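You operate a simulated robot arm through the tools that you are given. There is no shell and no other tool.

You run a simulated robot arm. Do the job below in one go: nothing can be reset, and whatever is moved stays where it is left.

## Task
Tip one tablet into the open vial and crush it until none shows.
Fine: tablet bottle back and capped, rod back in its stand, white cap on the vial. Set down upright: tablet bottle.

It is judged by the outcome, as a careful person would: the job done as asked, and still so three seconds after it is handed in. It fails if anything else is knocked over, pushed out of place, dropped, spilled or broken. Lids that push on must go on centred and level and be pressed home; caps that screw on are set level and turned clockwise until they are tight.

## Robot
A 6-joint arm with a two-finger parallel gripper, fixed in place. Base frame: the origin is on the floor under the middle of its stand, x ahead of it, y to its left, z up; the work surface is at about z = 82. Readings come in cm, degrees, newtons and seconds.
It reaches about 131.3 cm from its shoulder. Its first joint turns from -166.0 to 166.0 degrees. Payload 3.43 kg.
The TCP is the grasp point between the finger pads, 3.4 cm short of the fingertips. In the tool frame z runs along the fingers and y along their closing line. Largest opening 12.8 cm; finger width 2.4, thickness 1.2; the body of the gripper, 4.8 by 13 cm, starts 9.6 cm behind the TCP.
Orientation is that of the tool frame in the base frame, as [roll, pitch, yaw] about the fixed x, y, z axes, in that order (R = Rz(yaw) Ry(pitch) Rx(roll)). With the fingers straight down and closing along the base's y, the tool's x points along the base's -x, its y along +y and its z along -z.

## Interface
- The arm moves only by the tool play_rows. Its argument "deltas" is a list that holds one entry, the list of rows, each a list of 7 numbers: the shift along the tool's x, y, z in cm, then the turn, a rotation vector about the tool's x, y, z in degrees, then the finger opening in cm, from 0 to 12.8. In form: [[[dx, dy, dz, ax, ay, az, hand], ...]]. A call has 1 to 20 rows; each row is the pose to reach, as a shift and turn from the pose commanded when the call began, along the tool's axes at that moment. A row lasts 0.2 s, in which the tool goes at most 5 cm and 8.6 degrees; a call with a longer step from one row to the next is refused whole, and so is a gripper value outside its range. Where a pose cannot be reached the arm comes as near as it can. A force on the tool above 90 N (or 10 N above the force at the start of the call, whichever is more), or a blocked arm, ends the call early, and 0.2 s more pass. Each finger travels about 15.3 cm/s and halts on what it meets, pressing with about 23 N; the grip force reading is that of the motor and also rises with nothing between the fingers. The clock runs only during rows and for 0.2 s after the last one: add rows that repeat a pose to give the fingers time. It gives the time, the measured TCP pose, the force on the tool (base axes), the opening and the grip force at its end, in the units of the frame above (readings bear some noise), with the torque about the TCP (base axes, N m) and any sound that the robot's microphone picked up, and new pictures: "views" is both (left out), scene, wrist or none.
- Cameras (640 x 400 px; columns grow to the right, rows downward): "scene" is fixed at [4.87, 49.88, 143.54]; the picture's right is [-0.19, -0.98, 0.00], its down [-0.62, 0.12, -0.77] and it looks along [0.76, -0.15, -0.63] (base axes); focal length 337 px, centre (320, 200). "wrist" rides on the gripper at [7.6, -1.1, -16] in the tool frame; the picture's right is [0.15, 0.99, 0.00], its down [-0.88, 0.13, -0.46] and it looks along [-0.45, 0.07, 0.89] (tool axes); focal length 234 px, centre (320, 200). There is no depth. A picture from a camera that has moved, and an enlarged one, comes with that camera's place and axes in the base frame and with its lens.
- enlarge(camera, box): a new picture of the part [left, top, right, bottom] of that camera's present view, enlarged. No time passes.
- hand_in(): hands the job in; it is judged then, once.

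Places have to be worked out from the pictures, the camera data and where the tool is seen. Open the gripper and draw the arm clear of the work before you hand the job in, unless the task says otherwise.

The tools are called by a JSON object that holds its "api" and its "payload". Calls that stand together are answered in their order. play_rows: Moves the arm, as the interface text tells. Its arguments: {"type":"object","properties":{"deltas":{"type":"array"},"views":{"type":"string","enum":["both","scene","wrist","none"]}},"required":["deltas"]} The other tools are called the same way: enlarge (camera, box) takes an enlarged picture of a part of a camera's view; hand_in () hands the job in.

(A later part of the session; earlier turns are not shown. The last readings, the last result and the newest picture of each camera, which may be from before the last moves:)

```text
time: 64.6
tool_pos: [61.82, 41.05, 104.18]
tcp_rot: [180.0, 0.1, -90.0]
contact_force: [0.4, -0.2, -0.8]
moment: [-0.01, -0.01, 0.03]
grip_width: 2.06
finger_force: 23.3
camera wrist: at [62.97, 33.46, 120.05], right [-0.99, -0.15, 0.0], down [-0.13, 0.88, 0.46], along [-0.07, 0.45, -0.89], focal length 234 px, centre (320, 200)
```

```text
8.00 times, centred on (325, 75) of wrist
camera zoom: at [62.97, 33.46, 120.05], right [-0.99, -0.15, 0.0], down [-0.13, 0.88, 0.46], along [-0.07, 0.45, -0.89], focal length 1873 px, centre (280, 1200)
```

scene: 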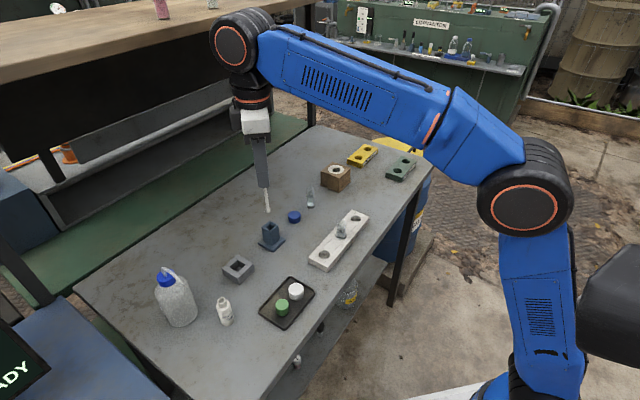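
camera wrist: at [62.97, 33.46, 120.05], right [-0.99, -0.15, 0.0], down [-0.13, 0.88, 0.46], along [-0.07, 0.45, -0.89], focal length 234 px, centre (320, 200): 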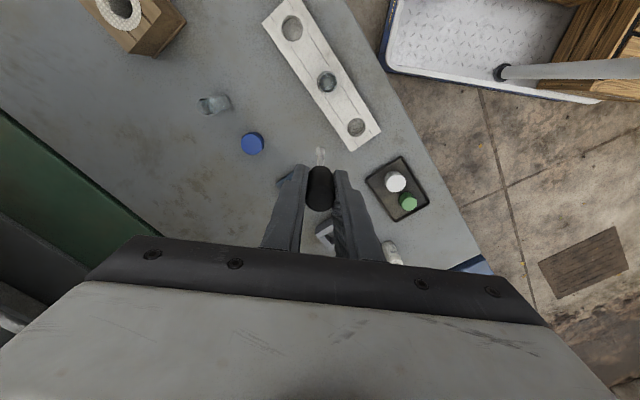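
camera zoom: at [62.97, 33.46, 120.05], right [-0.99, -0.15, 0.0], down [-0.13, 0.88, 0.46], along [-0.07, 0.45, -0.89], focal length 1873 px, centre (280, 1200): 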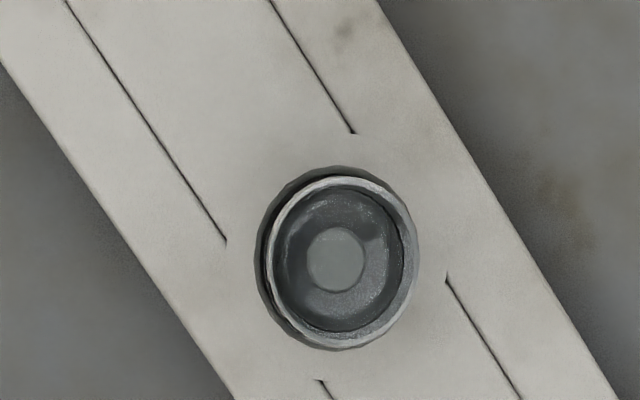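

The view straight into the vial shows exactly one tablet, a pale disc centred on the bottom. The vial axis is at about (62.0, 33.6). I'll bring the rod over it, staying above the rim, and compare tip and vial directly.

{"api": "play_rows", "payload": {"deltas": [[[1, 0, 0, 0, 0, 0, 1.6], [2.5, 0, 0, 0, 0, 0, 1.6], [4, -0.05, 0, 0, 0, 0, 1.6], [5.5, -0.1, 0, 0, 0, 0, 1.6], [6.8, -0.15, 0, 0, 0, 0, 1.6], [7.2, -0.15, 0, 0, 0, 0, 1.6], [7.2, -0.15, 0, 0, 0, 0, 1.6]]], "views": "both"}}

{"api": "enlarge", "payload": {"camera": "wrist", "box": [295, 110, 345, 210]}}

{"api": "enlarge", "payload": {"camera": "scene", "box": [310, 170, 380, 250]}}

```text
time: 66.2
tool_pos: [61.88, 33.83, 104.04]
tcp_rot: [179.9, 0.2, -90.0]
contact_force: [1.3, -0.1, 0.3]
moment: [0.0, 0.0, -0.01]
grip_width: 2.04
finger_force: 23.6
camera wrist: at [63.06, 26.3, 120.01], right [-0.99, -0.15, 0.0], down [-0.13, 0.88, 0.46], along [-0.07, 0.45, -0.89], focal length 234 px, centre (320, 200)
```

scene: 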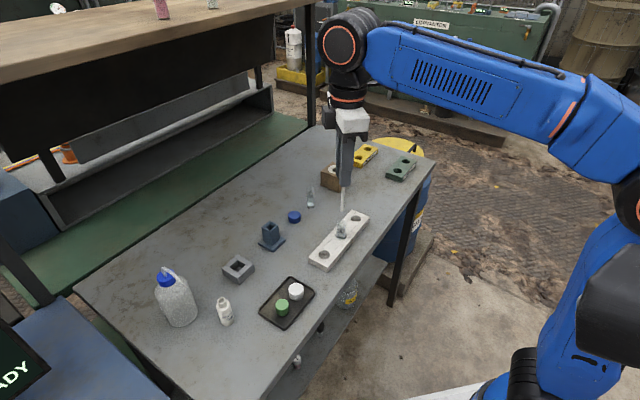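
wrist: 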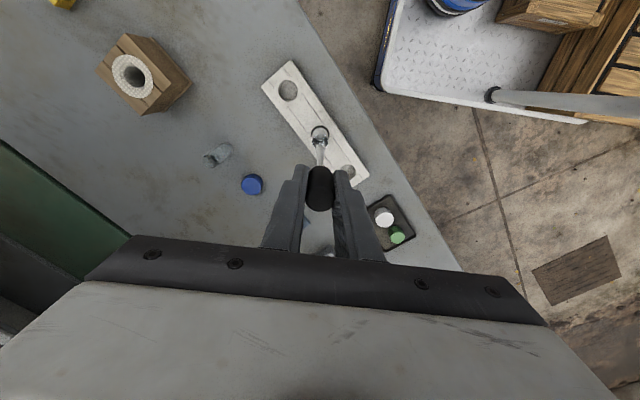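

```text
4.00 times, centred on (320, 160) of wrist
camera zoom: at [63.06, 26.3, 120.01], right [-0.99, -0.15, 0.0], down [-0.13, 0.88, 0.46], along [-0.07, 0.45, -0.89], focal length 937 px, centre (320, 360)
```

zoom: 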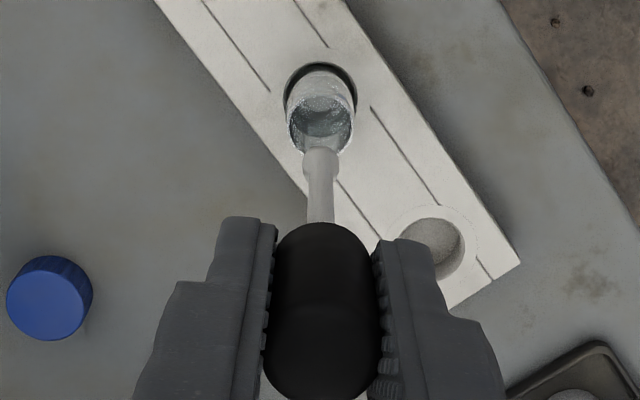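

```text
5.00 times, centred on (345, 210) of scene
camera zoom: at [4.87, 49.88, 143.54], right [-0.19, -0.98, 0.0], down [-0.62, 0.12, -0.77], along [0.76, -0.15, -0.63], focal length 1683 px, centre (195, 150)
```

zoom: 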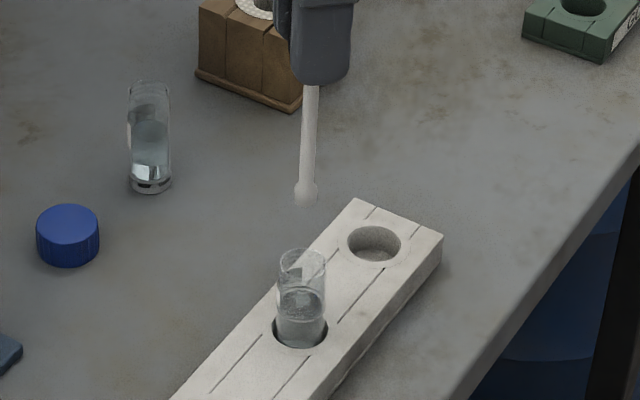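

In the scene view the tip and the rim line up within about 1 mm. I'll zoom the wrist view to confirm.

{"api": "enlarge", "payload": {"camera": "wrist", "box": [305, 120, 335, 165]}}

{"api": "enlarge", "payload": {"camera": "scene", "box": [325, 200, 360, 245]}}

```text
8.89 times, centred on (320, 142) of wrist
camera zoom: at [63.06, 26.3, 120.01], right [-0.99, -0.15, 0.0], down [-0.13, 0.88, 0.46], along [-0.07, 0.45, -0.89], focal length 2082 px, centre (320, 711)
```

zoom: 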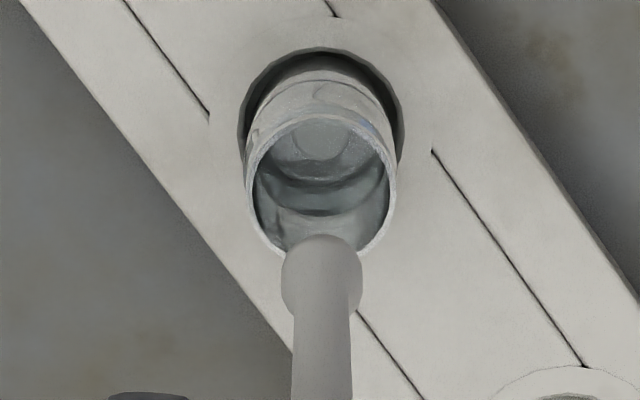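

```text
8.89 times, centred on (342, 222) of scene
camera zoom: at [4.87, 49.88, 143.54], right [-0.19, -0.98, 0.0], down [-0.62, 0.12, -0.77], along [0.76, -0.15, -0.63], focal length 2992 px, centre (120, 0)
```

zoom: 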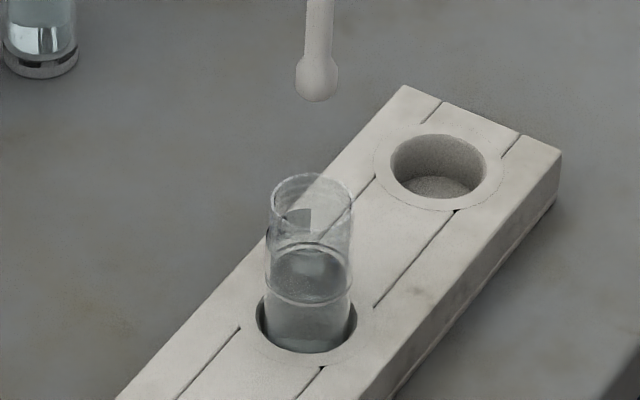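

The ball tip is 1.1 cm wide and within 1–2 mm of the vial axis. I'll nudge 1 mm and lower until the tip is just inside the rim, then check.

{"api": "play_rows", "payload": {"deltas": [[[0.1, 0, 0.8, 0, 0, 0, 1.6], [0.1, 0, 1.8, 0, 0, 0, 1.6], [0.1, 0, 2.8, 0, 0, 0, 1.6], [0.1, 0, 3.6, 0, 0, 0, 1.6], [0.1, 0, 4.2, 0, 0, 0, 1.6], [0.1, 0, 4.6, 0, 0, 0, 1.6], [0.1, 0, 4.6, 0, 0, 0, 1.6]]], "views": "none"}}

{"api": "enlarge", "payload": {"camera": "wrist", "box": [300, 110, 340, 170]}}

{"api": "enlarge", "payload": {"camera": "scene", "box": [325, 200, 360, 245]}}

```text
time: 67.8
tool_pos: [61.84, 33.58, 99.39]
tcp_rot: [179.9, 0.1, -90.0]
contact_force: [-0.3, 0.3, -0.2]
moment: [0.0, 0.01, 0.04]
grip_width: 2.0
finger_force: 23.1
```

```text
6.67 times, centred on (320, 140) of wrist
camera zoom: at [63.11, 26.19, 115.42], right [-0.99, -0.15, 0.0], down [-0.13, 0.88, 0.46], along [-0.07, 0.45, -0.89], focal length 1561 px, centre (320, 600)
```

zoom: 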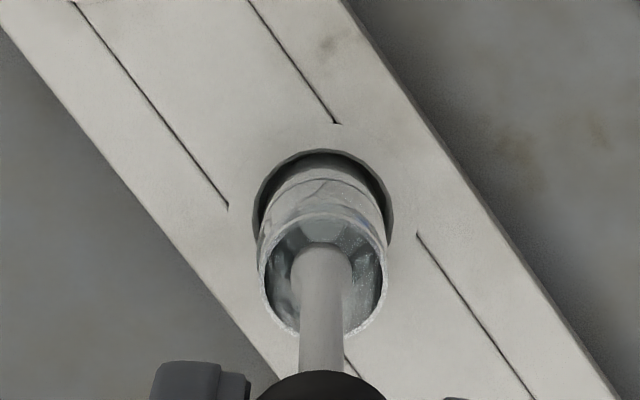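

```text
8.89 times, centred on (342, 222) of scene
camera zoom: at [4.87, 49.88, 143.54], right [-0.19, -0.98, 0.0], down [-0.62, 0.12, -0.77], along [0.76, -0.15, -0.63], focal length 2992 px, centre (120, 0)
```

zoom: 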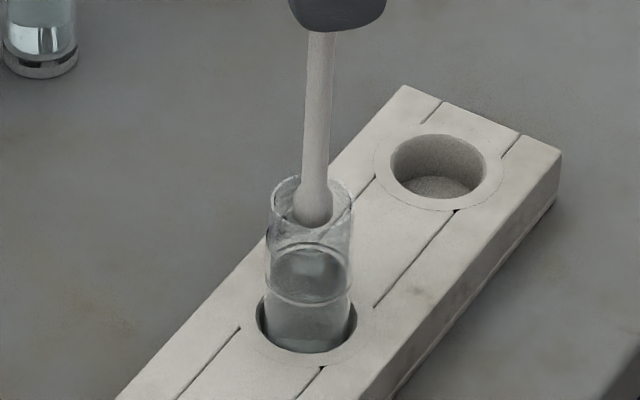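

The tip is well centred inside the rim in both views. I'll keep going down slowly toward the tablet.

{"api": "play_rows", "payload": {"deltas": [[[0, 0, 0.6, 0, 0, 0, 1.6], [0, 0, 1.2, 0, 0, 0, 1.6], [0, 0, 1.8, 0, 0, 0, 1.6], [0, 0, 2.4, 0, 0, 0, 1.6], [0, 0, 2.9, 0, 0, 0, 1.6], [0, 0, 3.2, 0, 0, 0, 1.6], [0, 0, 3.2, 0, 0, 0, 1.6]]], "views": "none"}}

{"api": "enlarge", "payload": {"camera": "wrist", "box": [300, 110, 340, 170]}}

{"api": "enlarge", "payload": {"camera": "scene", "box": [325, 200, 360, 245]}}

```text
time: 69.4
tool_pos: [61.86, 33.81, 96.32]
tcp_rot: [179.8, 0.1, -90.0]
contact_force: [0.4, -0.3, -0.8]
moment: [-0.04, 0.0, 0.01]
grip_width: 2.03
finger_force: 22.7
```

```text
6.67 times, centred on (320, 140) of wrist
camera zoom: at [63.15, 26.21, 112.33], right [-0.99, -0.15, 0.0], down [-0.13, 0.88, 0.46], along [-0.07, 0.45, -0.89], focal length 1561 px, centre (320, 600)
```

zoom: 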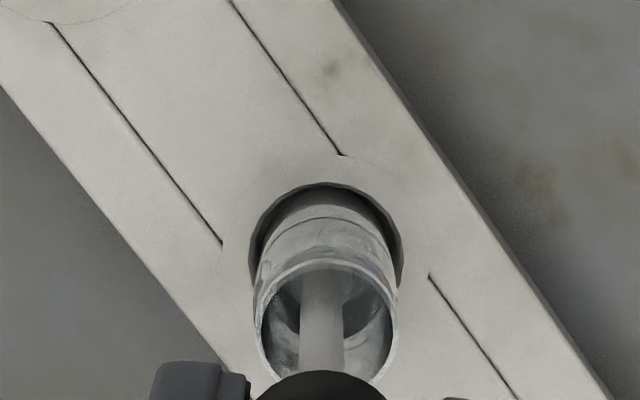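

```text
8.89 times, centred on (342, 222) of scene
camera zoom: at [4.87, 49.88, 143.54], right [-0.19, -0.98, 0.0], down [-0.62, 0.12, -0.77], along [0.76, -0.15, -0.63], focal length 2992 px, centre (120, 0)
```

zoom: 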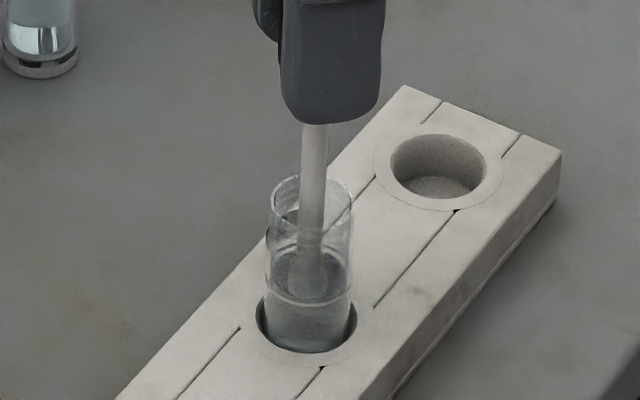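

The tip is about 1–1.5 cm above the bottom. I'll creep down in small steps, watching the force.

{"api": "play_rows", "payload": {"deltas": [[[0, 0, 0.2, 0, 0, 0, 1.6], [0, 0, 0.4, 0, 0, 0, 1.6], [0, 0, 0.55, 0, 0, 0, 1.6], [0, 0, 0.7, 0, 0, 0, 1.6], [0, 0, 0.7, 0, 0, 0, 1.6]]], "views": "none"}}

```text
time: 70.6
tool_pos: [61.94, 33.67, 95.54]
tcp_rot: [179.9, 0.1, -89.9]
contact_force: [0.2, 0.7, 0.5]
moment: [0.0, 0.01, -0.04]
grip_width: 2.05
finger_force: 22.7
```

{"api": "play_rows", "payload": {"deltas": [[[0, 0, 0.1, 0, 0, 0, 1.6], [0, 0, 0.2, 0, 0, 0, 1.6], [0, 0, 0.3, 0, 0, 0, 1.6], [0, 0, 0.4, 0, 0, 0, 1.6], [0, 0, 0.4, 0, 0, 0, 1.6]]], "views": "none"}}

{"api": "enlarge", "payload": {"camera": "scene", "box": [325, 200, 360, 245]}}

```text
time: 71.8
tool_pos: [61.98, 33.74, 95.16]
tcp_rot: [179.9, 0.1, -90.0]
contact_force: [0.3, -0.4, -0.6]
moment: [0.0, -0.03, 0.0]
grip_width: 2.05
finger_force: 23.3
```

```text
8.89 times, centred on (342, 222) of scene
camera zoom: at [4.87, 49.88, 143.54], right [-0.19, -0.98, 0.0], down [-0.62, 0.12, -0.77], along [0.76, -0.15, -0.63], focal length 2992 px, centre (120, 0)
```

zoom: 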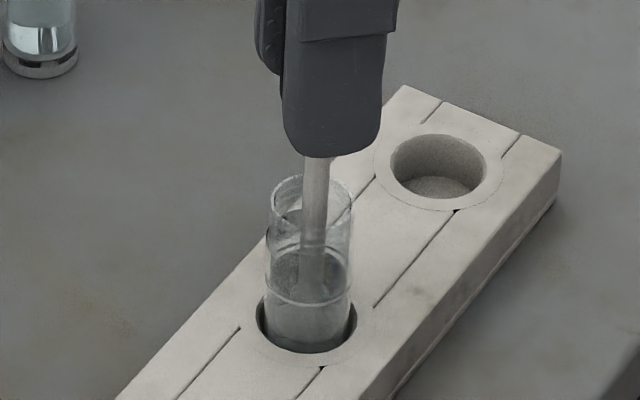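

No contact yet, at TCP z=95.16 (tip about 83.6). I'll keep creeping down.

{"api": "play_rows", "payload": {"deltas": [[[0, 0, 0.1, 0, 0, 0, 1.6], [0, 0, 0.2, 0, 0, 0, 1.6], [0, 0, 0.3, 0, 0, 0, 1.6], [0, 0, 0.3, 0, 0, 0, 1.6]]], "views": "none"}}

```text
time: 72.8
tool_pos: [61.93, 33.61, 94.81]
tcp_rot: [179.9, 0.1, -90.1]
contact_force: [-0.2, -0.1, 0.2]
moment: [0.0, -0.01, -0.03]
grip_width: 2.01
finger_force: 22.7
```

{"api": "play_rows", "payload": {"deltas": [[[0, 0, 0.08, 0, 0, 0, 1.6], [0, 0, 0.16, 0, 0, 0, 1.6], [0, 0, 0.24, 0, 0, 0, 1.6], [0, 0, 0.24, 0, 0, 0, 1.6]]], "views": "none"}}

{"api": "enlarge", "payload": {"camera": "scene", "box": [325, 200, 360, 245]}}

{"api": "enlarge", "payload": {"camera": "wrist", "box": [300, 130, 340, 180]}}

```text
time: 73.8
tool_pos: [61.98, 33.61, 94.62]
tcp_rot: [180.0, 0.2, -90.0]
contact_force: [-1.0, 0.6, -0.7]
moment: [0.0, 0.0, 0.01]
grip_width: 2.05
finger_force: 22.6
```

```text
8.89 times, centred on (342, 222) of scene
camera zoom: at [4.87, 49.88, 143.54], right [-0.19, -0.98, 0.0], down [-0.62, 0.12, -0.77], along [0.76, -0.15, -0.63], focal length 2992 px, centre (120, 0)
```

zoom: 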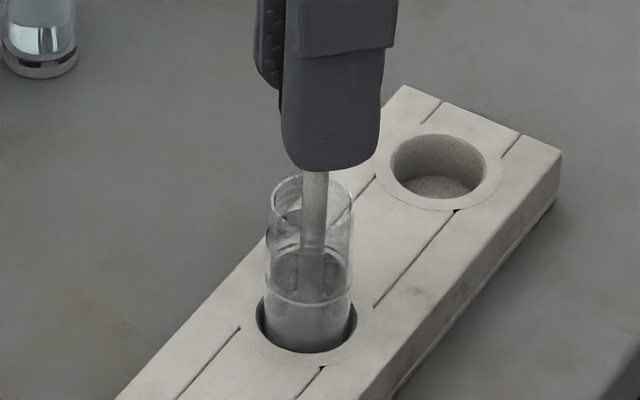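

```text
8.00 times, centred on (320, 155) of wrist
camera zoom: at [63.24, 26.12, 110.61], right [-0.99, -0.15, 0.0], down [-0.13, 0.88, 0.46], along [-0.07, 0.45, -0.89], focal length 1873 px, centre (320, 560)
```

zoom: 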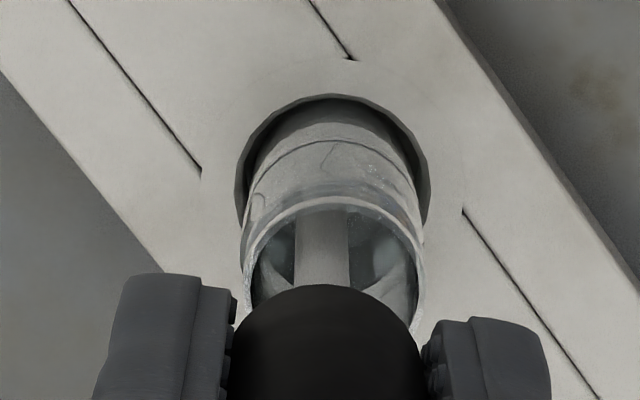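

Still free, with the fingertips more than 2 cm above the rim. I'll continue creeping.

{"api": "play_rows", "payload": {"deltas": [[[0, 0, 0.08, 0, 0, 0, 1.6], [0, 0, 0.16, 0, 0, 0, 1.6], [0, 0, 0.24, 0, 0, 0, 1.6], [0, 0, 0.3, 0, 0, 0, 1.6], [0, 0, 0.3, 0, 0, 0, 1.6]]], "views": "none"}}

```text
time: 75.0
tool_pos: [61.89, 33.51, 94.38]
tcp_rot: [-179.9, 0.2, -89.9]
contact_force: [1.6, 0.7, 26.1]
moment: [0.03, -0.19, -0.01]
grip_width: 2.02
finger_force: 23.0
```

Contact: 26 N at z≈94.4. I'll look at what is under the tip.

{"api": "enlarge", "payload": {"camera": "scene", "box": [328, 212, 356, 244]}}

{"api": "enlarge", "payload": {"camera": "wrist", "box": [300, 130, 340, 180]}}

```text
12.50 times, centred on (342, 228) of scene
camera zoom: at [4.87, 49.88, 143.54], right [-0.19, -0.98, 0.0], down [-0.62, 0.12, -0.77], along [0.76, -0.15, -0.63], focal length 4207 px, centre (45, -150)
```

zoom: 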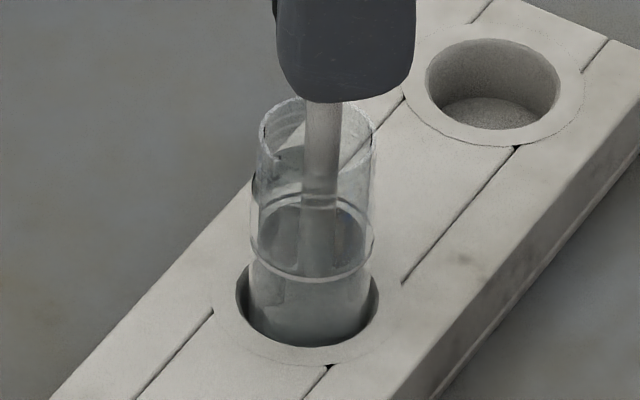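

```text
8.00 times, centred on (320, 155) of wrist
camera zoom: at [63.12, 26.02, 110.4], right [-0.99, -0.15, 0.0], down [-0.13, 0.88, 0.46], along [-0.07, 0.45, -0.89], focal length 1873 px, centre (320, 560)
```

zoom: 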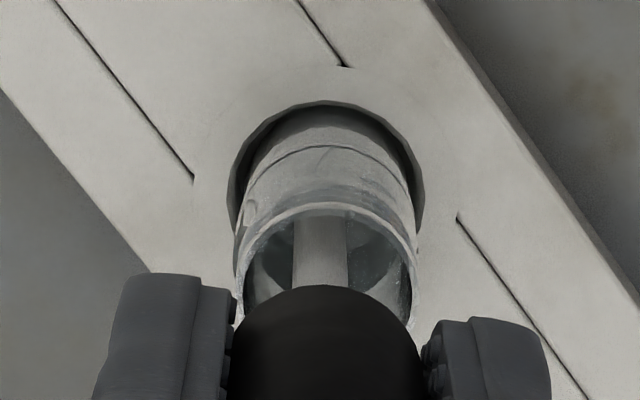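

The tip is on the tablet with about 26 N. I'll twist back and forth under this load to grind it.

{"api": "play_rows", "payload": {"deltas": [[[0, 0, 0, 0, 0, 8, 1.6], [0, 0, 0, 0, 0, 16, 1.6], [0, 0, 0, 0, 0, 24, 1.6], [0, 0, 0, 0, 0, 16, 1.6], [0, 0, 0, 0, 0, 8, 1.6], [0, 0, 0, 0, 0, 0, 1.6], [0, 0, 0, 0, 0, -8, 1.6], [0, 0, 0, 0, 0, -16, 1.6], [0, 0, 0, 0, 0, -24, 1.6], [0, 0, 0, 0, 0, -16, 1.6], [0, 0, 0, 0, 0, -8, 1.6], [0, 0, 0, 0, 0, 0, 1.6]]], "views": "none"}}

{"api": "enlarge", "payload": {"camera": "scene", "box": [328, 212, 356, 244]}}

```text
time: 77.6
tool_pos: [62.08, 33.57, 94.28]
tcp_rot: [179.9, 0.1, -90.1]
contact_force: [-0.6, -0.6, 14.0]
moment: [-0.03, 0.08, 0.0]
grip_width: 2.05
finger_force: 23.4
```

```text
12.50 times, centred on (342, 228) of scene
camera zoom: at [4.87, 49.88, 143.54], right [-0.19, -0.98, 0.0], down [-0.62, 0.12, -0.77], along [0.76, -0.15, -0.63], focal length 4207 px, centre (45, -150)
```

zoom: 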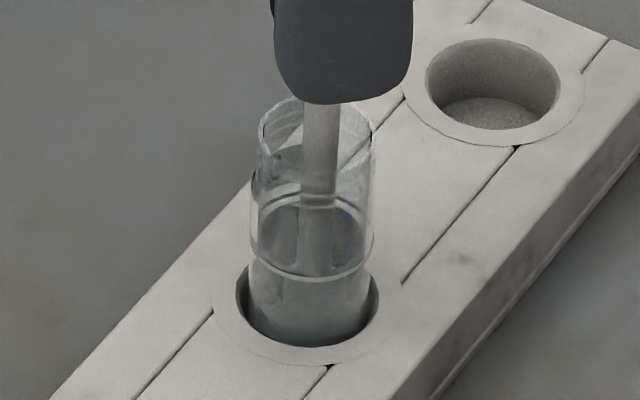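

The force fell to 14 N, so something gave, either the tablet or slip in the grip. I'll press a little further and watch.

{"api": "play_rows", "payload": {"deltas": [[[0, 0, 0.04, 0, 0, 0, 1.6], [0, 0, 0.08, 0, 0, 0, 1.6], [0, 0, 0.12, 0, 0, 0, 1.6], [0, 0, 0.12, 0, 0, 0, 1.6]]], "views": "none"}}

{"api": "enlarge", "payload": {"camera": "wrist", "box": [260, 120, 400, 260]}}

```text
time: 78.6
tool_pos: [61.92, 33.66, 94.06]
tcp_rot: [-180.0, 0.2, -90.0]
contact_force: [2.9, -0.5, 31.3]
moment: [-0.09, -0.29, 0.01]
grip_width: 2.05
finger_force: 22.5
```

```text
2.86 times, centred on (330, 190) of wrist
camera zoom: at [63.1, 26.12, 110.19], right [-0.99, -0.15, 0.0], down [-0.13, 0.88, 0.46], along [-0.07, 0.45, -0.89], focal length 669 px, centre (291, 229)
```

zoom: 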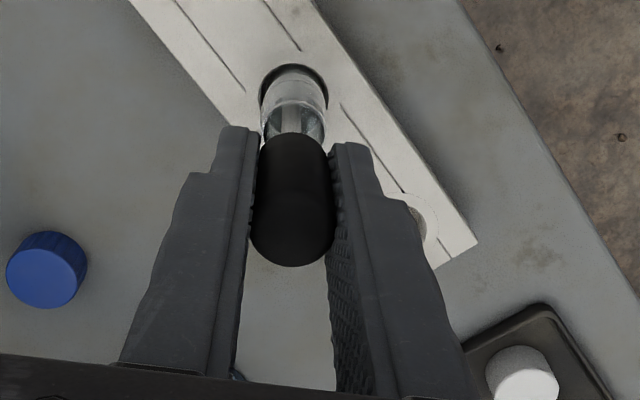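

Now 31 N. I'll grind with more twisting, then lift out and inspect.

{"api": "play_rows", "payload": {"deltas": [[[0, 0, 0, 0, 0, 8, 1.6], [0, 0, 0, 0, 0, 16, 1.6], [0, 0, 0.02, 0, 0, 24, 1.6], [0, 0, 0.02, 0, 0, 32, 1.6], [0, 0, 0.02, 0, 0, 24, 1.6], [0, 0, 0.03, 0, 0, 16, 1.6], [0, 0, 0.03, 0, 0, 8, 1.6], [0, 0, 0.03, 0, 0, 0, 1.6], [0, 0, 0.04, 0, 0, -8, 1.6], [0, 0, 0.04, 0, 0, -16, 1.6], [0, 0, 0.04, 0, 0, -24, 1.6], [0, 0, 0.04, 0, 0, -32, 1.6], [0, 0, 0.04, 0, 0, -24, 1.6], [0, 0, 0.04, 0, 0, -16, 1.6], [0, 0, 0.04, 0, 0, -8, 1.6], [0, 0, 0.04, 0, 0, 0, 1.6]]], "views": "none"}}

```text
time: 82.0
tool_pos: [61.91, 33.61, 94.23]
tcp_rot: [179.9, 0.2, -90.1]
contact_force: [0.0, 1.2, 13.4]
moment: [0.09, -0.03, 0.0]
grip_width: 2.05
finger_force: 23.0
```

I'll lift the rod out straight up, then step back so the camera can look down into the vial.

{"api": "play_rows", "payload": {"deltas": [[[0, 0, -0.8, 0, 0, 0, 1.6], [0, 0, -2, 0, 0, 0, 1.6], [0, 0, -3.4, 0, 0, 0, 1.6], [0, 0, -4.8, 0, 0, 0, 1.6], [0, 0, -6.2, 0, 0, 0, 1.6], [0, 0, -7.6, 0, 0, 0, 1.6], [0, 0, -9, 0, 0, 0, 1.6], [0, 0, -9.8, 0, 0, 0, 1.6], [-1, 0, -9.8, 0, 0, 0, 1.6], [-3, 0, -9.8, 0, 0, 0, 1.6], [-5, 0, -9.8, 0, 0, 0, 1.6], [-7, 0, -9.8, 0, 0, 0, 1.6], [-7.4, 0, -9.8, 0, 0, 0, 1.6], [-7.4, 0, -9.8, 0, 0, 0, 1.6]]], "views": "wrist"}}

{"api": "enlarge", "payload": {"camera": "wrist", "box": [300, 50, 350, 100]}}

{"api": "enlarge", "payload": {"camera": "wrist", "box": [260, 120, 400, 260]}}

{"api": "enlarge", "payload": {"camera": "scene", "box": [328, 212, 356, 244]}}

```text
time: 85.0
tool_pos: [62.05, 41.16, 104.0]
tcp_rot: [179.9, 0.1, -90.0]
contact_force: [-0.4, -1.7, -0.9]
moment: [0.02, 0.01, 0.01]
grip_width: 2.03
finger_force: 22.8
camera wrist: at [63.19, 33.52, 119.89], right [-0.99, -0.15, 0.0], down [-0.13, 0.88, 0.46], along [-0.07, 0.45, -0.89], focal length 234 px, centre (320, 200)
```

wrist: 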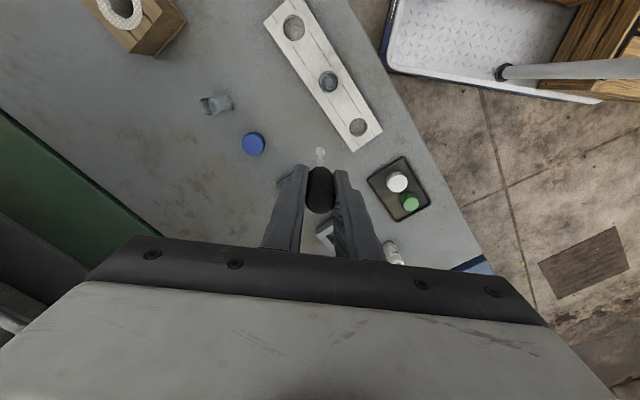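

```text
8.00 times, centred on (325, 75) of wrist
camera zoom: at [63.19, 33.52, 119.89], right [-0.99, -0.15, 0.0], down [-0.13, 0.88, 0.46], along [-0.07, 0.45, -0.89], focal length 1873 px, centre (280, 1200)
```

zoom: 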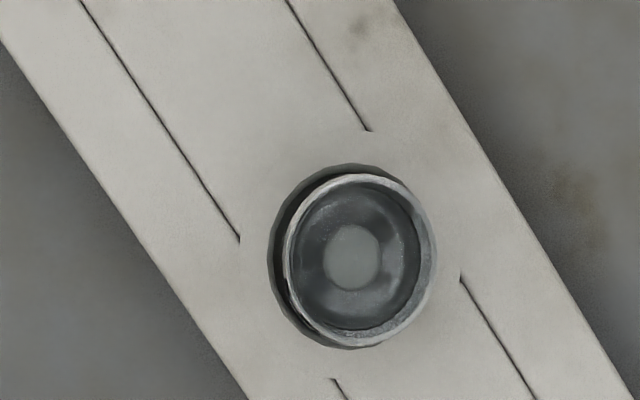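

```text
2.86 times, centred on (330, 190) of wrist
camera zoom: at [63.19, 33.52, 119.89], right [-0.99, -0.15, 0.0], down [-0.13, 0.88, 0.46], along [-0.07, 0.45, -0.89], focal length 669 px, centre (291, 229)
```

zoom: 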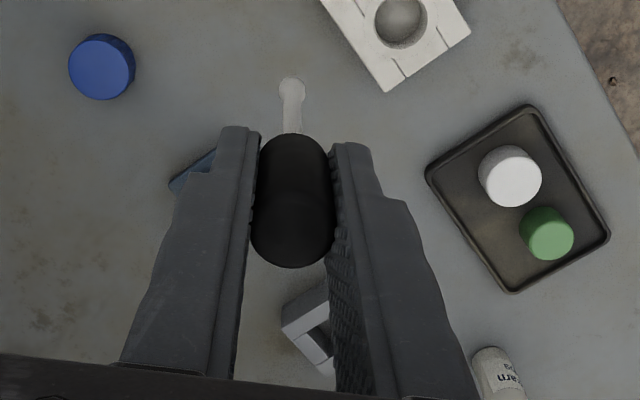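

```text
12.50 times, centred on (342, 228) of scene
camera zoom: at [4.87, 49.88, 143.54], right [-0.19, -0.98, 0.0], down [-0.62, 0.12, -0.77], along [0.76, -0.15, -0.63], focal length 4207 px, centre (45, -150)
```

zoom: 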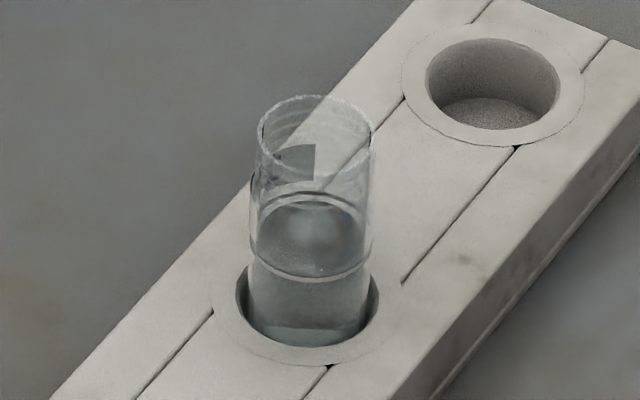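

The tablet still shows as a disc at the bottom. I'll zoom closer to see if it has cracked at all.

{"api": "enlarge", "payload": {"camera": "wrist", "box": [317, 70, 341, 94]}}

{"api": "enlarge", "payload": {"camera": "scene", "box": [334, 218, 350, 240]}}

```text
16.00 times, centred on (329, 82) of wrist
camera zoom: at [63.19, 33.52, 119.89], right [-0.99, -0.15, 0.0], down [-0.13, 0.88, 0.46], along [-0.07, 0.45, -0.89], focal length 3747 px, centre (176, 2088)
```

zoom: 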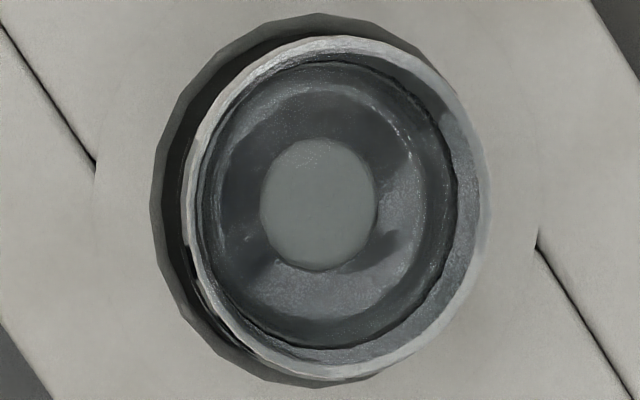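

```text
16.00 times, centred on (342, 229) of scene
camera zoom: at [4.87, 49.88, 143.54], right [-0.19, -0.98, 0.0], down [-0.62, 0.12, -0.77], along [0.76, -0.15, -0.63], focal length 5385 px, centre (-32, -264)
```

zoom: 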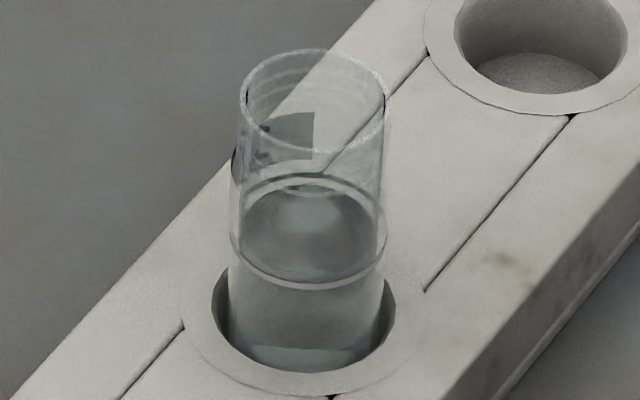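

The disc sits at exactly the same place relative to the rim as before pressing, so it may be a feature of the vial bottom and not the tablet. I'll look at it from other angles at higher magnification.

{"api": "enlarge", "payload": {"camera": "scene", "box": [336, 222, 348, 240]}}

{"api": "enlarge", "payload": {"camera": "wrist", "box": [322, 75, 336, 89]}}

{"api": "enlarge", "payload": {"camera": "wrist", "box": [312, 140, 328, 160]}}

```text
16.00 times, centred on (342, 231) of scene
camera zoom: at [4.87, 49.88, 143.54], right [-0.19, -0.98, 0.0], down [-0.62, 0.12, -0.77], along [0.76, -0.15, -0.63], focal length 5385 px, centre (-32, -296)
```

zoom: 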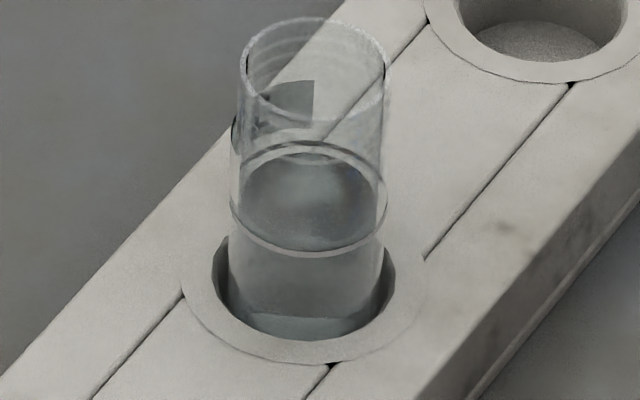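

```text
16.00 times, centred on (329, 82) of wrist
camera zoom: at [63.19, 33.52, 119.89], right [-0.99, -0.15, 0.0], down [-0.13, 0.88, 0.46], along [-0.07, 0.45, -0.89], focal length 3747 px, centre (176, 2088)
```

zoom: 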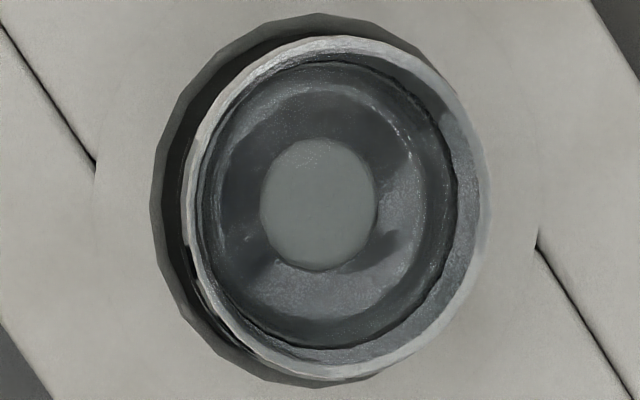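

```text
16.00 times, centred on (320, 150) of wrist
camera zoom: at [63.19, 33.52, 119.89], right [-0.99, -0.15, 0.0], down [-0.13, 0.88, 0.46], along [-0.07, 0.45, -0.89], focal length 3747 px, centre (320, 1000)
```

zoom: 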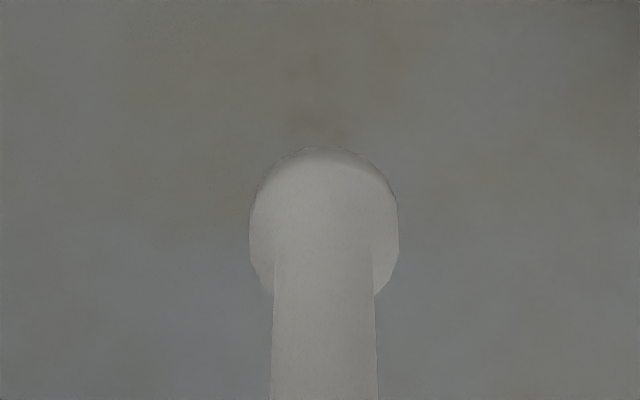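

I can't be sure it's crushed; the disc still looks like a whole tablet. I'll go back in over the same point and do several more press-and-grind cycles.

{"api": "play_rows", "payload": {"deltas": [[[1, 0, 0, 0, 0, 0, 1.6], [3, 0, 0, 0, 0, 0, 1.6], [5, 0, 0, 0, 0, 0, 1.6], [6.8, 0, 0, 0, 0, 0, 1.6], [7.4, 0, 0, 0, 0, 0, 1.6], [7.4, 0, 0, 0, 0, 0, 1.6]]], "views": "none"}}

{"api": "enlarge", "payload": {"camera": "wrist", "box": [305, 120, 335, 165]}}

{"api": "enlarge", "payload": {"camera": "scene", "box": [325, 200, 360, 245]}}

```text
time: 86.4
tool_pos: [61.97, 33.6, 103.76]
tcp_rot: [179.8, 0.2, -90.0]
contact_force: [-0.4, -0.5, -0.1]
moment: [-0.01, -0.01, 0.04]
grip_width: 2.07
finger_force: 23.1
```

```text
8.89 times, centred on (320, 142) of wrist
camera zoom: at [63.18, 26.16, 119.84], right [-0.99, -0.15, 0.0], down [-0.13, 0.88, 0.46], along [-0.07, 0.45, -0.89], focal length 2082 px, centre (320, 711)
```

zoom: 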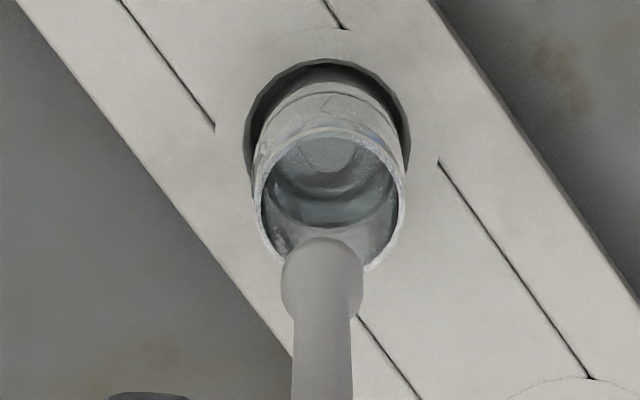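

```text
8.89 times, centred on (342, 222) of scene
camera zoom: at [4.87, 49.88, 143.54], right [-0.19, -0.98, 0.0], down [-0.62, 0.12, -0.77], along [0.76, -0.15, -0.63], focal length 2992 px, centre (120, 0)
```

zoom: 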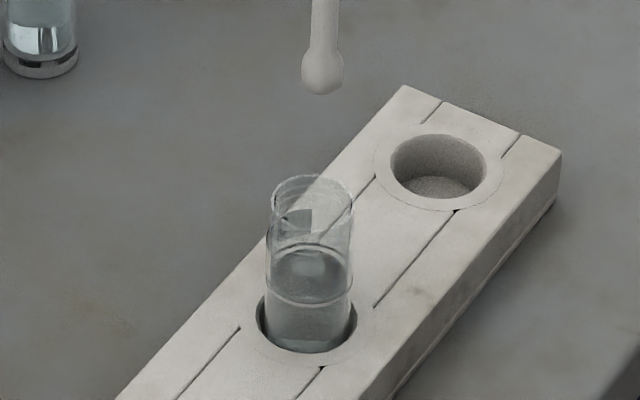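

The alignment is within about 1 mm; I'll correct that and go down to just above contact.

{"api": "play_rows", "payload": {"deltas": [[[-0.05, 0.08, 1, 0, 0, 0, 1.6], [-0.05, 0.08, 2.5, 0, 0, 0, 1.6], [-0.05, 0.08, 4, 0, 0, 0, 1.6], [-0.05, 0.08, 5.3, 0, 0, 0, 1.6], [-0.05, 0.08, 6.6, 0, 0, 0, 1.6], [-0.05, 0.08, 7.8, 0, 0, 0, 1.6], [-0.05, 0.08, 8.6, 0, 0, 0, 1.6], [-0.05, 0.08, 9.0, 0, 0, 0, 1.6], [-0.05, 0.08, 9.0, 0, 0, 0, 1.6]]], "views": "none"}}

{"api": "play_rows", "payload": {"deltas": [[[0, 0, 0.1, 0, 0, 0, 1.6], [0, 0, 0.2, 0, 0, 0, 1.6], [0, 0, 0.3, 0, 0, 0, 1.6], [0, 0, 0.4, 0, 0, 0, 1.6], [0, 0, 0.4, 0, 0, 0, 1.6]]], "views": "none"}}

```text
time: 88.4
tool_pos: [61.84, 33.85, 95.01]
tcp_rot: [179.8, 0.2, -90.0]
contact_force: [-0.3, 0.1, -0.1]
moment: [0.05, -0.03, 0.01]
grip_width: 2.04
finger_force: 22.6
```

```text
time: 89.6
tool_pos: [61.93, 33.64, 94.52]
tcp_rot: [179.9, 0.1, -90.0]
contact_force: [0.3, 0.7, -0.9]
moment: [-0.04, -0.02, -0.01]
grip_width: 2.01
finger_force: 23.3
```

{"api": "play_rows", "payload": {"deltas": [[[0, 0, 0.06, 0, 0, 0, 1.6], [0, 0, 0.12, 0, 0, 0, 1.6], [0, 0, 0.18, 0, 0, 0, 1.6], [0, 0, 0.18, 0, 0, 0, 1.6]]], "views": "none"}}

{"api": "play_rows", "payload": {"deltas": [[[0, 0, 0.05, 0, 0, 0, 1.6], [0, 0, 0.1, 0, 0, 0, 1.6], [0, 0, 0.1, 0, 0, 0, 1.6]]], "views": "none"}}

```text
time: 90.6
tool_pos: [61.81, 33.66, 94.43]
tcp_rot: [179.9, 0.1, -90.0]
contact_force: [0.5, 0.1, -0.6]
moment: [0.0, -0.03, 0.0]
grip_width: 2.05
finger_force: 23.0
```

```text
time: 91.4
tool_pos: [61.96, 33.54, 94.27]
tcp_rot: [180.0, 0.1, -90.0]
contact_force: [-0.5, 0.2, -1.2]
moment: [0.02, 0.02, 0.03]
grip_width: 2.03
finger_force: 23.2
```

{"api": "play_rows", "payload": {"deltas": [[[0, 0, 0.05, 0, 0, 0, 1.6], [0, 0, 0.1, 0, 0, 0, 1.6], [0, 0, 0.1, 0, 0, 0, 1.6]]], "views": "none"}}

{"api": "play_rows", "payload": {"deltas": [[[0, 0, 0.05, 0, 0, 0, 1.6], [0, 0, 0.1, 0, 0, 0, 1.6], [0, 0, 0.1, 0, 0, 0, 1.6]]], "views": "none"}}

```text
time: 92.2
tool_pos: [61.96, 33.65, 94.15]
tcp_rot: [179.9, 0.0, -89.9]
contact_force: [-1.0, -0.4, 4.1]
moment: [-0.09, -0.04, -0.01]
grip_width: 2.05
finger_force: 23.3
```

```text
time: 93.0
tool_pos: [61.86, 33.64, 94.13]
tcp_rot: [-180.0, 0.2, -90.0]
contact_force: [2.3, -0.1, 28.0]
moment: [0.0, -0.19, 0.01]
grip_width: 2.03
finger_force: 23.1
```

Contact again at about the same depth, 28 N. I'll hold the load for two seconds to see whether anything yields.

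{"api": "play_rows", "payload": {"deltas": [[[0, 0, 0, 0, 0, 0, 1.6], [0, 0, 0, 0, 0, 0, 1.6], [0, 0, 0, 0, 0, 0, 1.6], [0, 0, 0, 0, 0, 0, 1.6], [0, 0, 0, 0, 0, 0, 1.6], [0, 0, 0, 0, 0, 0, 1.6], [0, 0, 0, 0, 0, 0, 1.6], [0, 0, 0, 0, 0, 0, 1.6], [0, 0, 0, 0, 0, 0, 1.6], [0, 0, 0, 0, 0, 0, 1.6]]], "views": "none"}}

{"api": "play_rows", "payload": {"deltas": [[[0, 0, 0.05, 0, 0, 0, 1.6], [0, 0, 0.05, 0, 0, 0, 1.6], [0, 0, 0.05, 0, 0, 0, 1.6]]], "views": "none"}}

```text
time: 95.2
tool_pos: [61.76, 33.63, 94.07]
tcp_rot: [179.9, 0.0, -90.0]
contact_force: [-0.6, -0.1, 27.0]
moment: [-0.09, -0.03, 0.02]
grip_width: 2.04
finger_force: 22.7
```

```text
time: 96.0
tool_pos: [61.85, 33.63, 94.09]
tcp_rot: [-180.0, 0.2, -89.9]
contact_force: [-0.9, 1.5, 26.7]
moment: [0.04, 0.1, -0.02]
grip_width: 2.05
finger_force: 22.7
```

The force stays at about 27 N, which is the grip's slip limit. I'll grind in a small circle (2.5 mm radius) with twisting, to work over the whole bottom.

{"api": "play_rows", "payload": {"deltas": [[[0.1, 0, 0, 0, 0, 4, 1.6], [0.22, 0, 0, 0, 0, 8, 1.6], [0.16, 0.16, 0, 0, 0, 14, 1.6], [0, 0.22, 0, 0, 0, 20, 1.6], [-0.16, 0.16, 0, 0, 0, 14, 1.6], [-0.22, 0, 0, 0, 0, 8, 1.6], [-0.16, -0.16, 0, 0, 0, 0, 1.6], [0, -0.22, 0, 0, 0, -8, 1.6], [0.16, -0.16, 0, 0, 0, -14, 1.6], [0.22, 0, 0, 0, 0, -20, 1.6], [0.16, 0.16, 0, 0, 0, -14, 1.6], [0, 0.22, 0, 0, 0, -8, 1.6], [-0.16, 0.16, 0, 0, 0, 0, 1.6], [-0.22, 0, 0, 0, 0, 6, 1.6], [-0.16, -0.16, 0, 0, 0, 0, 1.6], [0, -0.22, 0, 0, 0, 0, 1.6], [0, -0.1, 0, 0, 0, 0, 1.6], [0, 0, 0, 0, 0, 0, 1.6]]], "views": "wrist"}}

{"api": "enlarge", "payload": {"camera": "scene", "box": [328, 212, 356, 244]}}

{"api": "enlarge", "payload": {"camera": "wrist", "box": [300, 130, 340, 180]}}

```text
time: 99.8
tool_pos: [61.81, 33.75, 93.97]
tcp_rot: [179.9, 0.1, -90.0]
contact_force: [1.9, 0.0, 3.9]
moment: [-0.08, -0.12, 0.0]
grip_width: 2.05
finger_force: 23.2
camera wrist: at [63.1, 26.23, 109.97], right [-0.99, -0.15, 0.0], down [-0.13, 0.88, 0.46], along [-0.07, 0.45, -0.89], focal length 234 px, centre (320, 200)
```

wrist: 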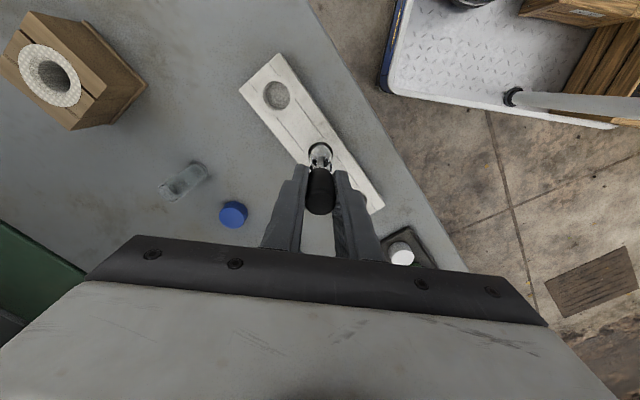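

```text
12.50 times, centred on (342, 228) of scene
camera zoom: at [4.87, 49.88, 143.54], right [-0.19, -0.98, 0.0], down [-0.62, 0.12, -0.77], along [0.76, -0.15, -0.63], focal length 4207 px, centre (45, -150)
```

zoom: 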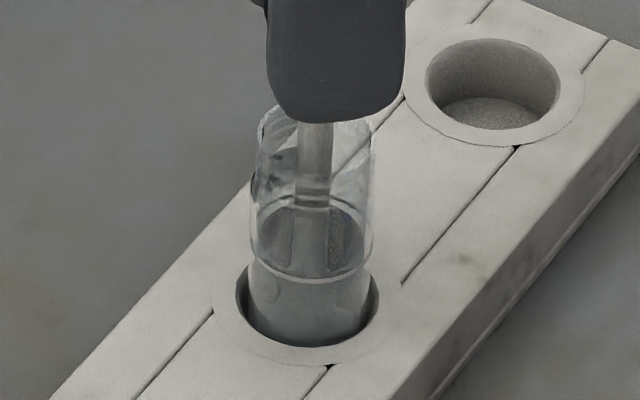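

```text
8.00 times, centred on (320, 155) of wrist
camera zoom: at [63.1, 26.23, 109.97], right [-0.99, -0.15, 0.0], down [-0.13, 0.88, 0.46], along [-0.07, 0.45, -0.89], focal length 1873 px, centre (320, 560)
```

zoom: 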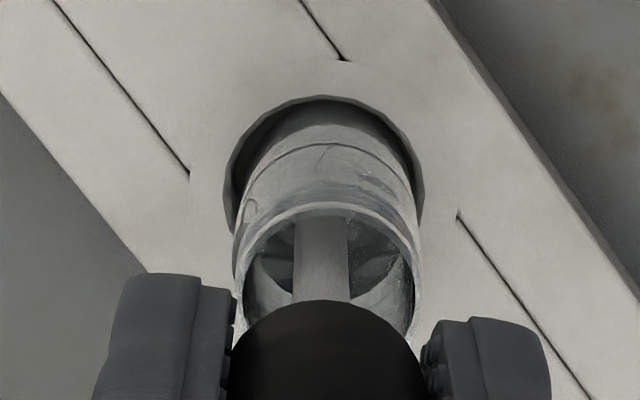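

The force is down to 4 N after grinding. I'll lift out and inspect from directly above again.

{"api": "play_rows", "payload": {"deltas": [[[0, 0, -0.8, 0, 0, 0, 1.6], [0, 0, -2, 0, 0, 0, 1.6], [0, 0, -3.4, 0, 0, 0, 1.6], [0, 0, -4.8, 0, 0, 0, 1.6], [0, 0, -6.2, 0, 0, 0, 1.6], [0, 0, -7.6, 0, 0, 0, 1.6], [0, 0, -9, 0, 0, 0, 1.6], [0, 0, -10, 0, 0, 0, 1.6], [-1, 0, -10, 0, 0, 0, 1.6], [-3, 0, -10, 0, 0, 0, 1.6], [-5, 0, -10, 0, 0, 0, 1.6], [-7, 0, -10, 0, 0, 0, 1.6], [-7.4, 0, -10, 0, 0, 0, 1.6], [-7.4, 0, -10, 0, 0, 0, 1.6]]], "views": "none"}}

{"api": "enlarge", "payload": {"camera": "wrist", "box": [317, 70, 341, 94]}}

{"api": "enlarge", "payload": {"camera": "scene", "box": [328, 212, 356, 244]}}

{"api": "enlarge", "payload": {"camera": "wrist", "box": [190, 85, 250, 125]}}

```text
time: 102.8
tool_pos: [62.13, 41.2, 103.89]
tcp_rot: [179.8, 0.1, -90.0]
contact_force: [0.3, -0.4, 0.1]
moment: [0.01, 0.0, -0.03]
grip_width: 2.06
finger_force: 23.3
```

```text
16.00 times, centred on (329, 82) of wrist
camera zoom: at [63.29, 33.64, 119.96], right [-0.99, -0.15, 0.0], down [-0.13, 0.88, 0.46], along [-0.07, 0.45, -0.89], focal length 3747 px, centre (176, 2088)
```

zoom: 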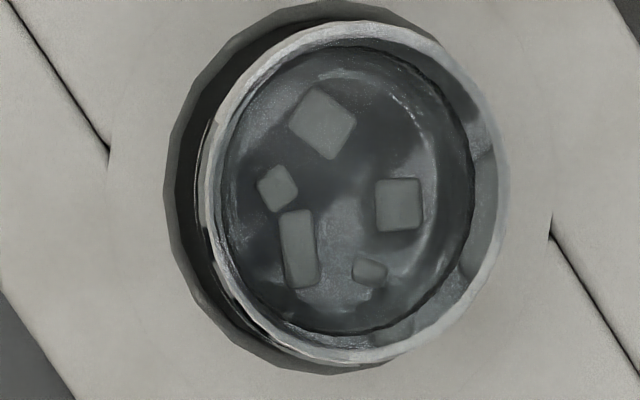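

```text
12.50 times, centred on (342, 228) of scene
camera zoom: at [4.87, 49.88, 143.54], right [-0.19, -0.98, 0.0], down [-0.62, 0.12, -0.77], along [0.76, -0.15, -0.63], focal length 4207 px, centre (45, -150)
```

zoom: 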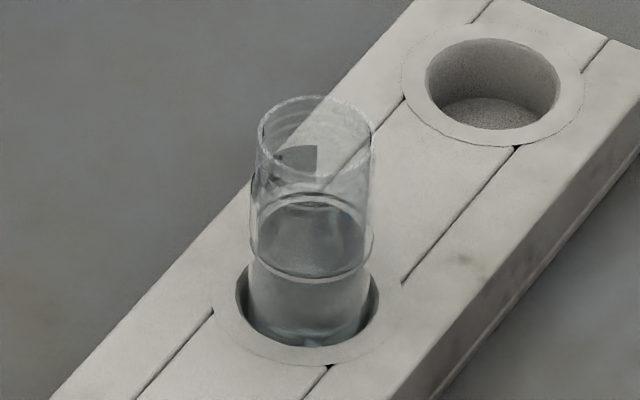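

```text
10.00 times, centred on (220, 105) of wrist
camera zoom: at [63.29, 33.64, 119.96], right [-0.99, -0.15, 0.0], down [-0.13, 0.88, 0.46], along [-0.07, 0.45, -0.89], focal length 2342 px, centre (1320, 1150)
```

zoom: 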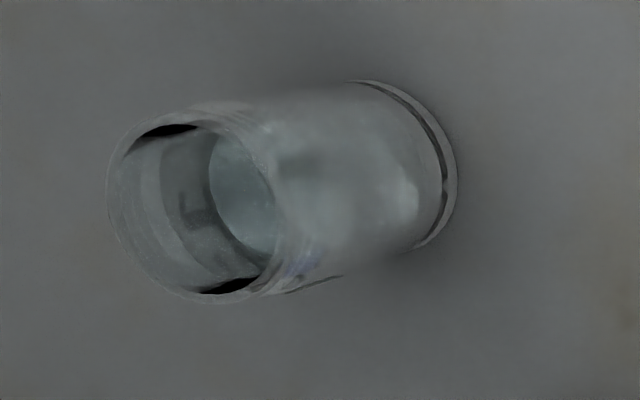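

The grinding motion works: the tablet is now in five fragments. I'll go back in and keep circling under load until nothing shows.

{"api": "play_rows", "payload": {"deltas": [[[1, 0, 0, 0, 0, 0, 1.6], [3, 0, 0, 0, 0, 0, 1.6], [5, 0, 0, 0, 0, 0, 1.6], [6.8, 0, 0, 0, 0, 0, 1.6], [7.4, 0, 0, 0, 0, 0, 1.6], [7.4, 0, 0, 0, 0, 0, 1.6]]], "views": "none"}}

{"api": "enlarge", "payload": {"camera": "wrist", "box": [305, 120, 335, 165]}}

{"api": "enlarge", "payload": {"camera": "scene", "box": [325, 200, 360, 245]}}

{"api": "enlarge", "payload": {"camera": "wrist", "box": [260, 120, 400, 260]}}

```text
time: 104.2
tool_pos: [62.04, 33.82, 104.02]
tcp_rot: [179.9, 0.2, -89.9]
contact_force: [0.1, 0.7, -0.3]
moment: [-0.01, -0.01, -0.02]
grip_width: 1.99
finger_force: 22.9
```

```text
8.89 times, centred on (320, 142) of wrist
camera zoom: at [63.17, 26.24, 119.99], right [-0.99, -0.15, 0.0], down [-0.13, 0.88, 0.46], along [-0.07, 0.45, -0.89], focal length 2082 px, centre (320, 711)
```

zoom: 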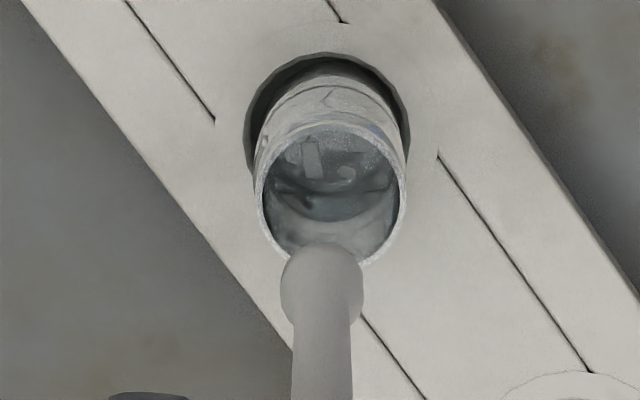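

```text
8.89 times, centred on (342, 222) of scene
camera zoom: at [4.87, 49.88, 143.54], right [-0.19, -0.98, 0.0], down [-0.62, 0.12, -0.77], along [0.76, -0.15, -0.63], focal length 2992 px, centre (120, 0)
```

zoom: 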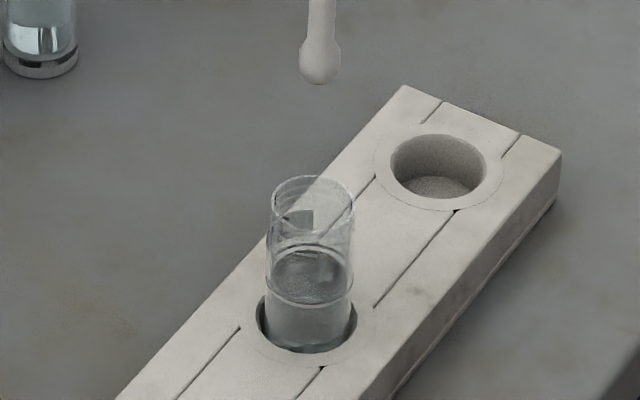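

```text
2.86 times, centred on (330, 190) of wrist
camera zoom: at [63.17, 26.24, 119.99], right [-0.99, -0.15, 0.0], down [-0.13, 0.88, 0.46], along [-0.07, 0.45, -0.89], focal length 669 px, centre (291, 229)
```

zoom: 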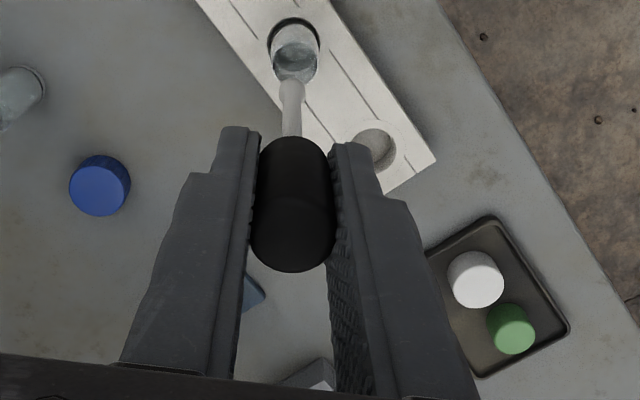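

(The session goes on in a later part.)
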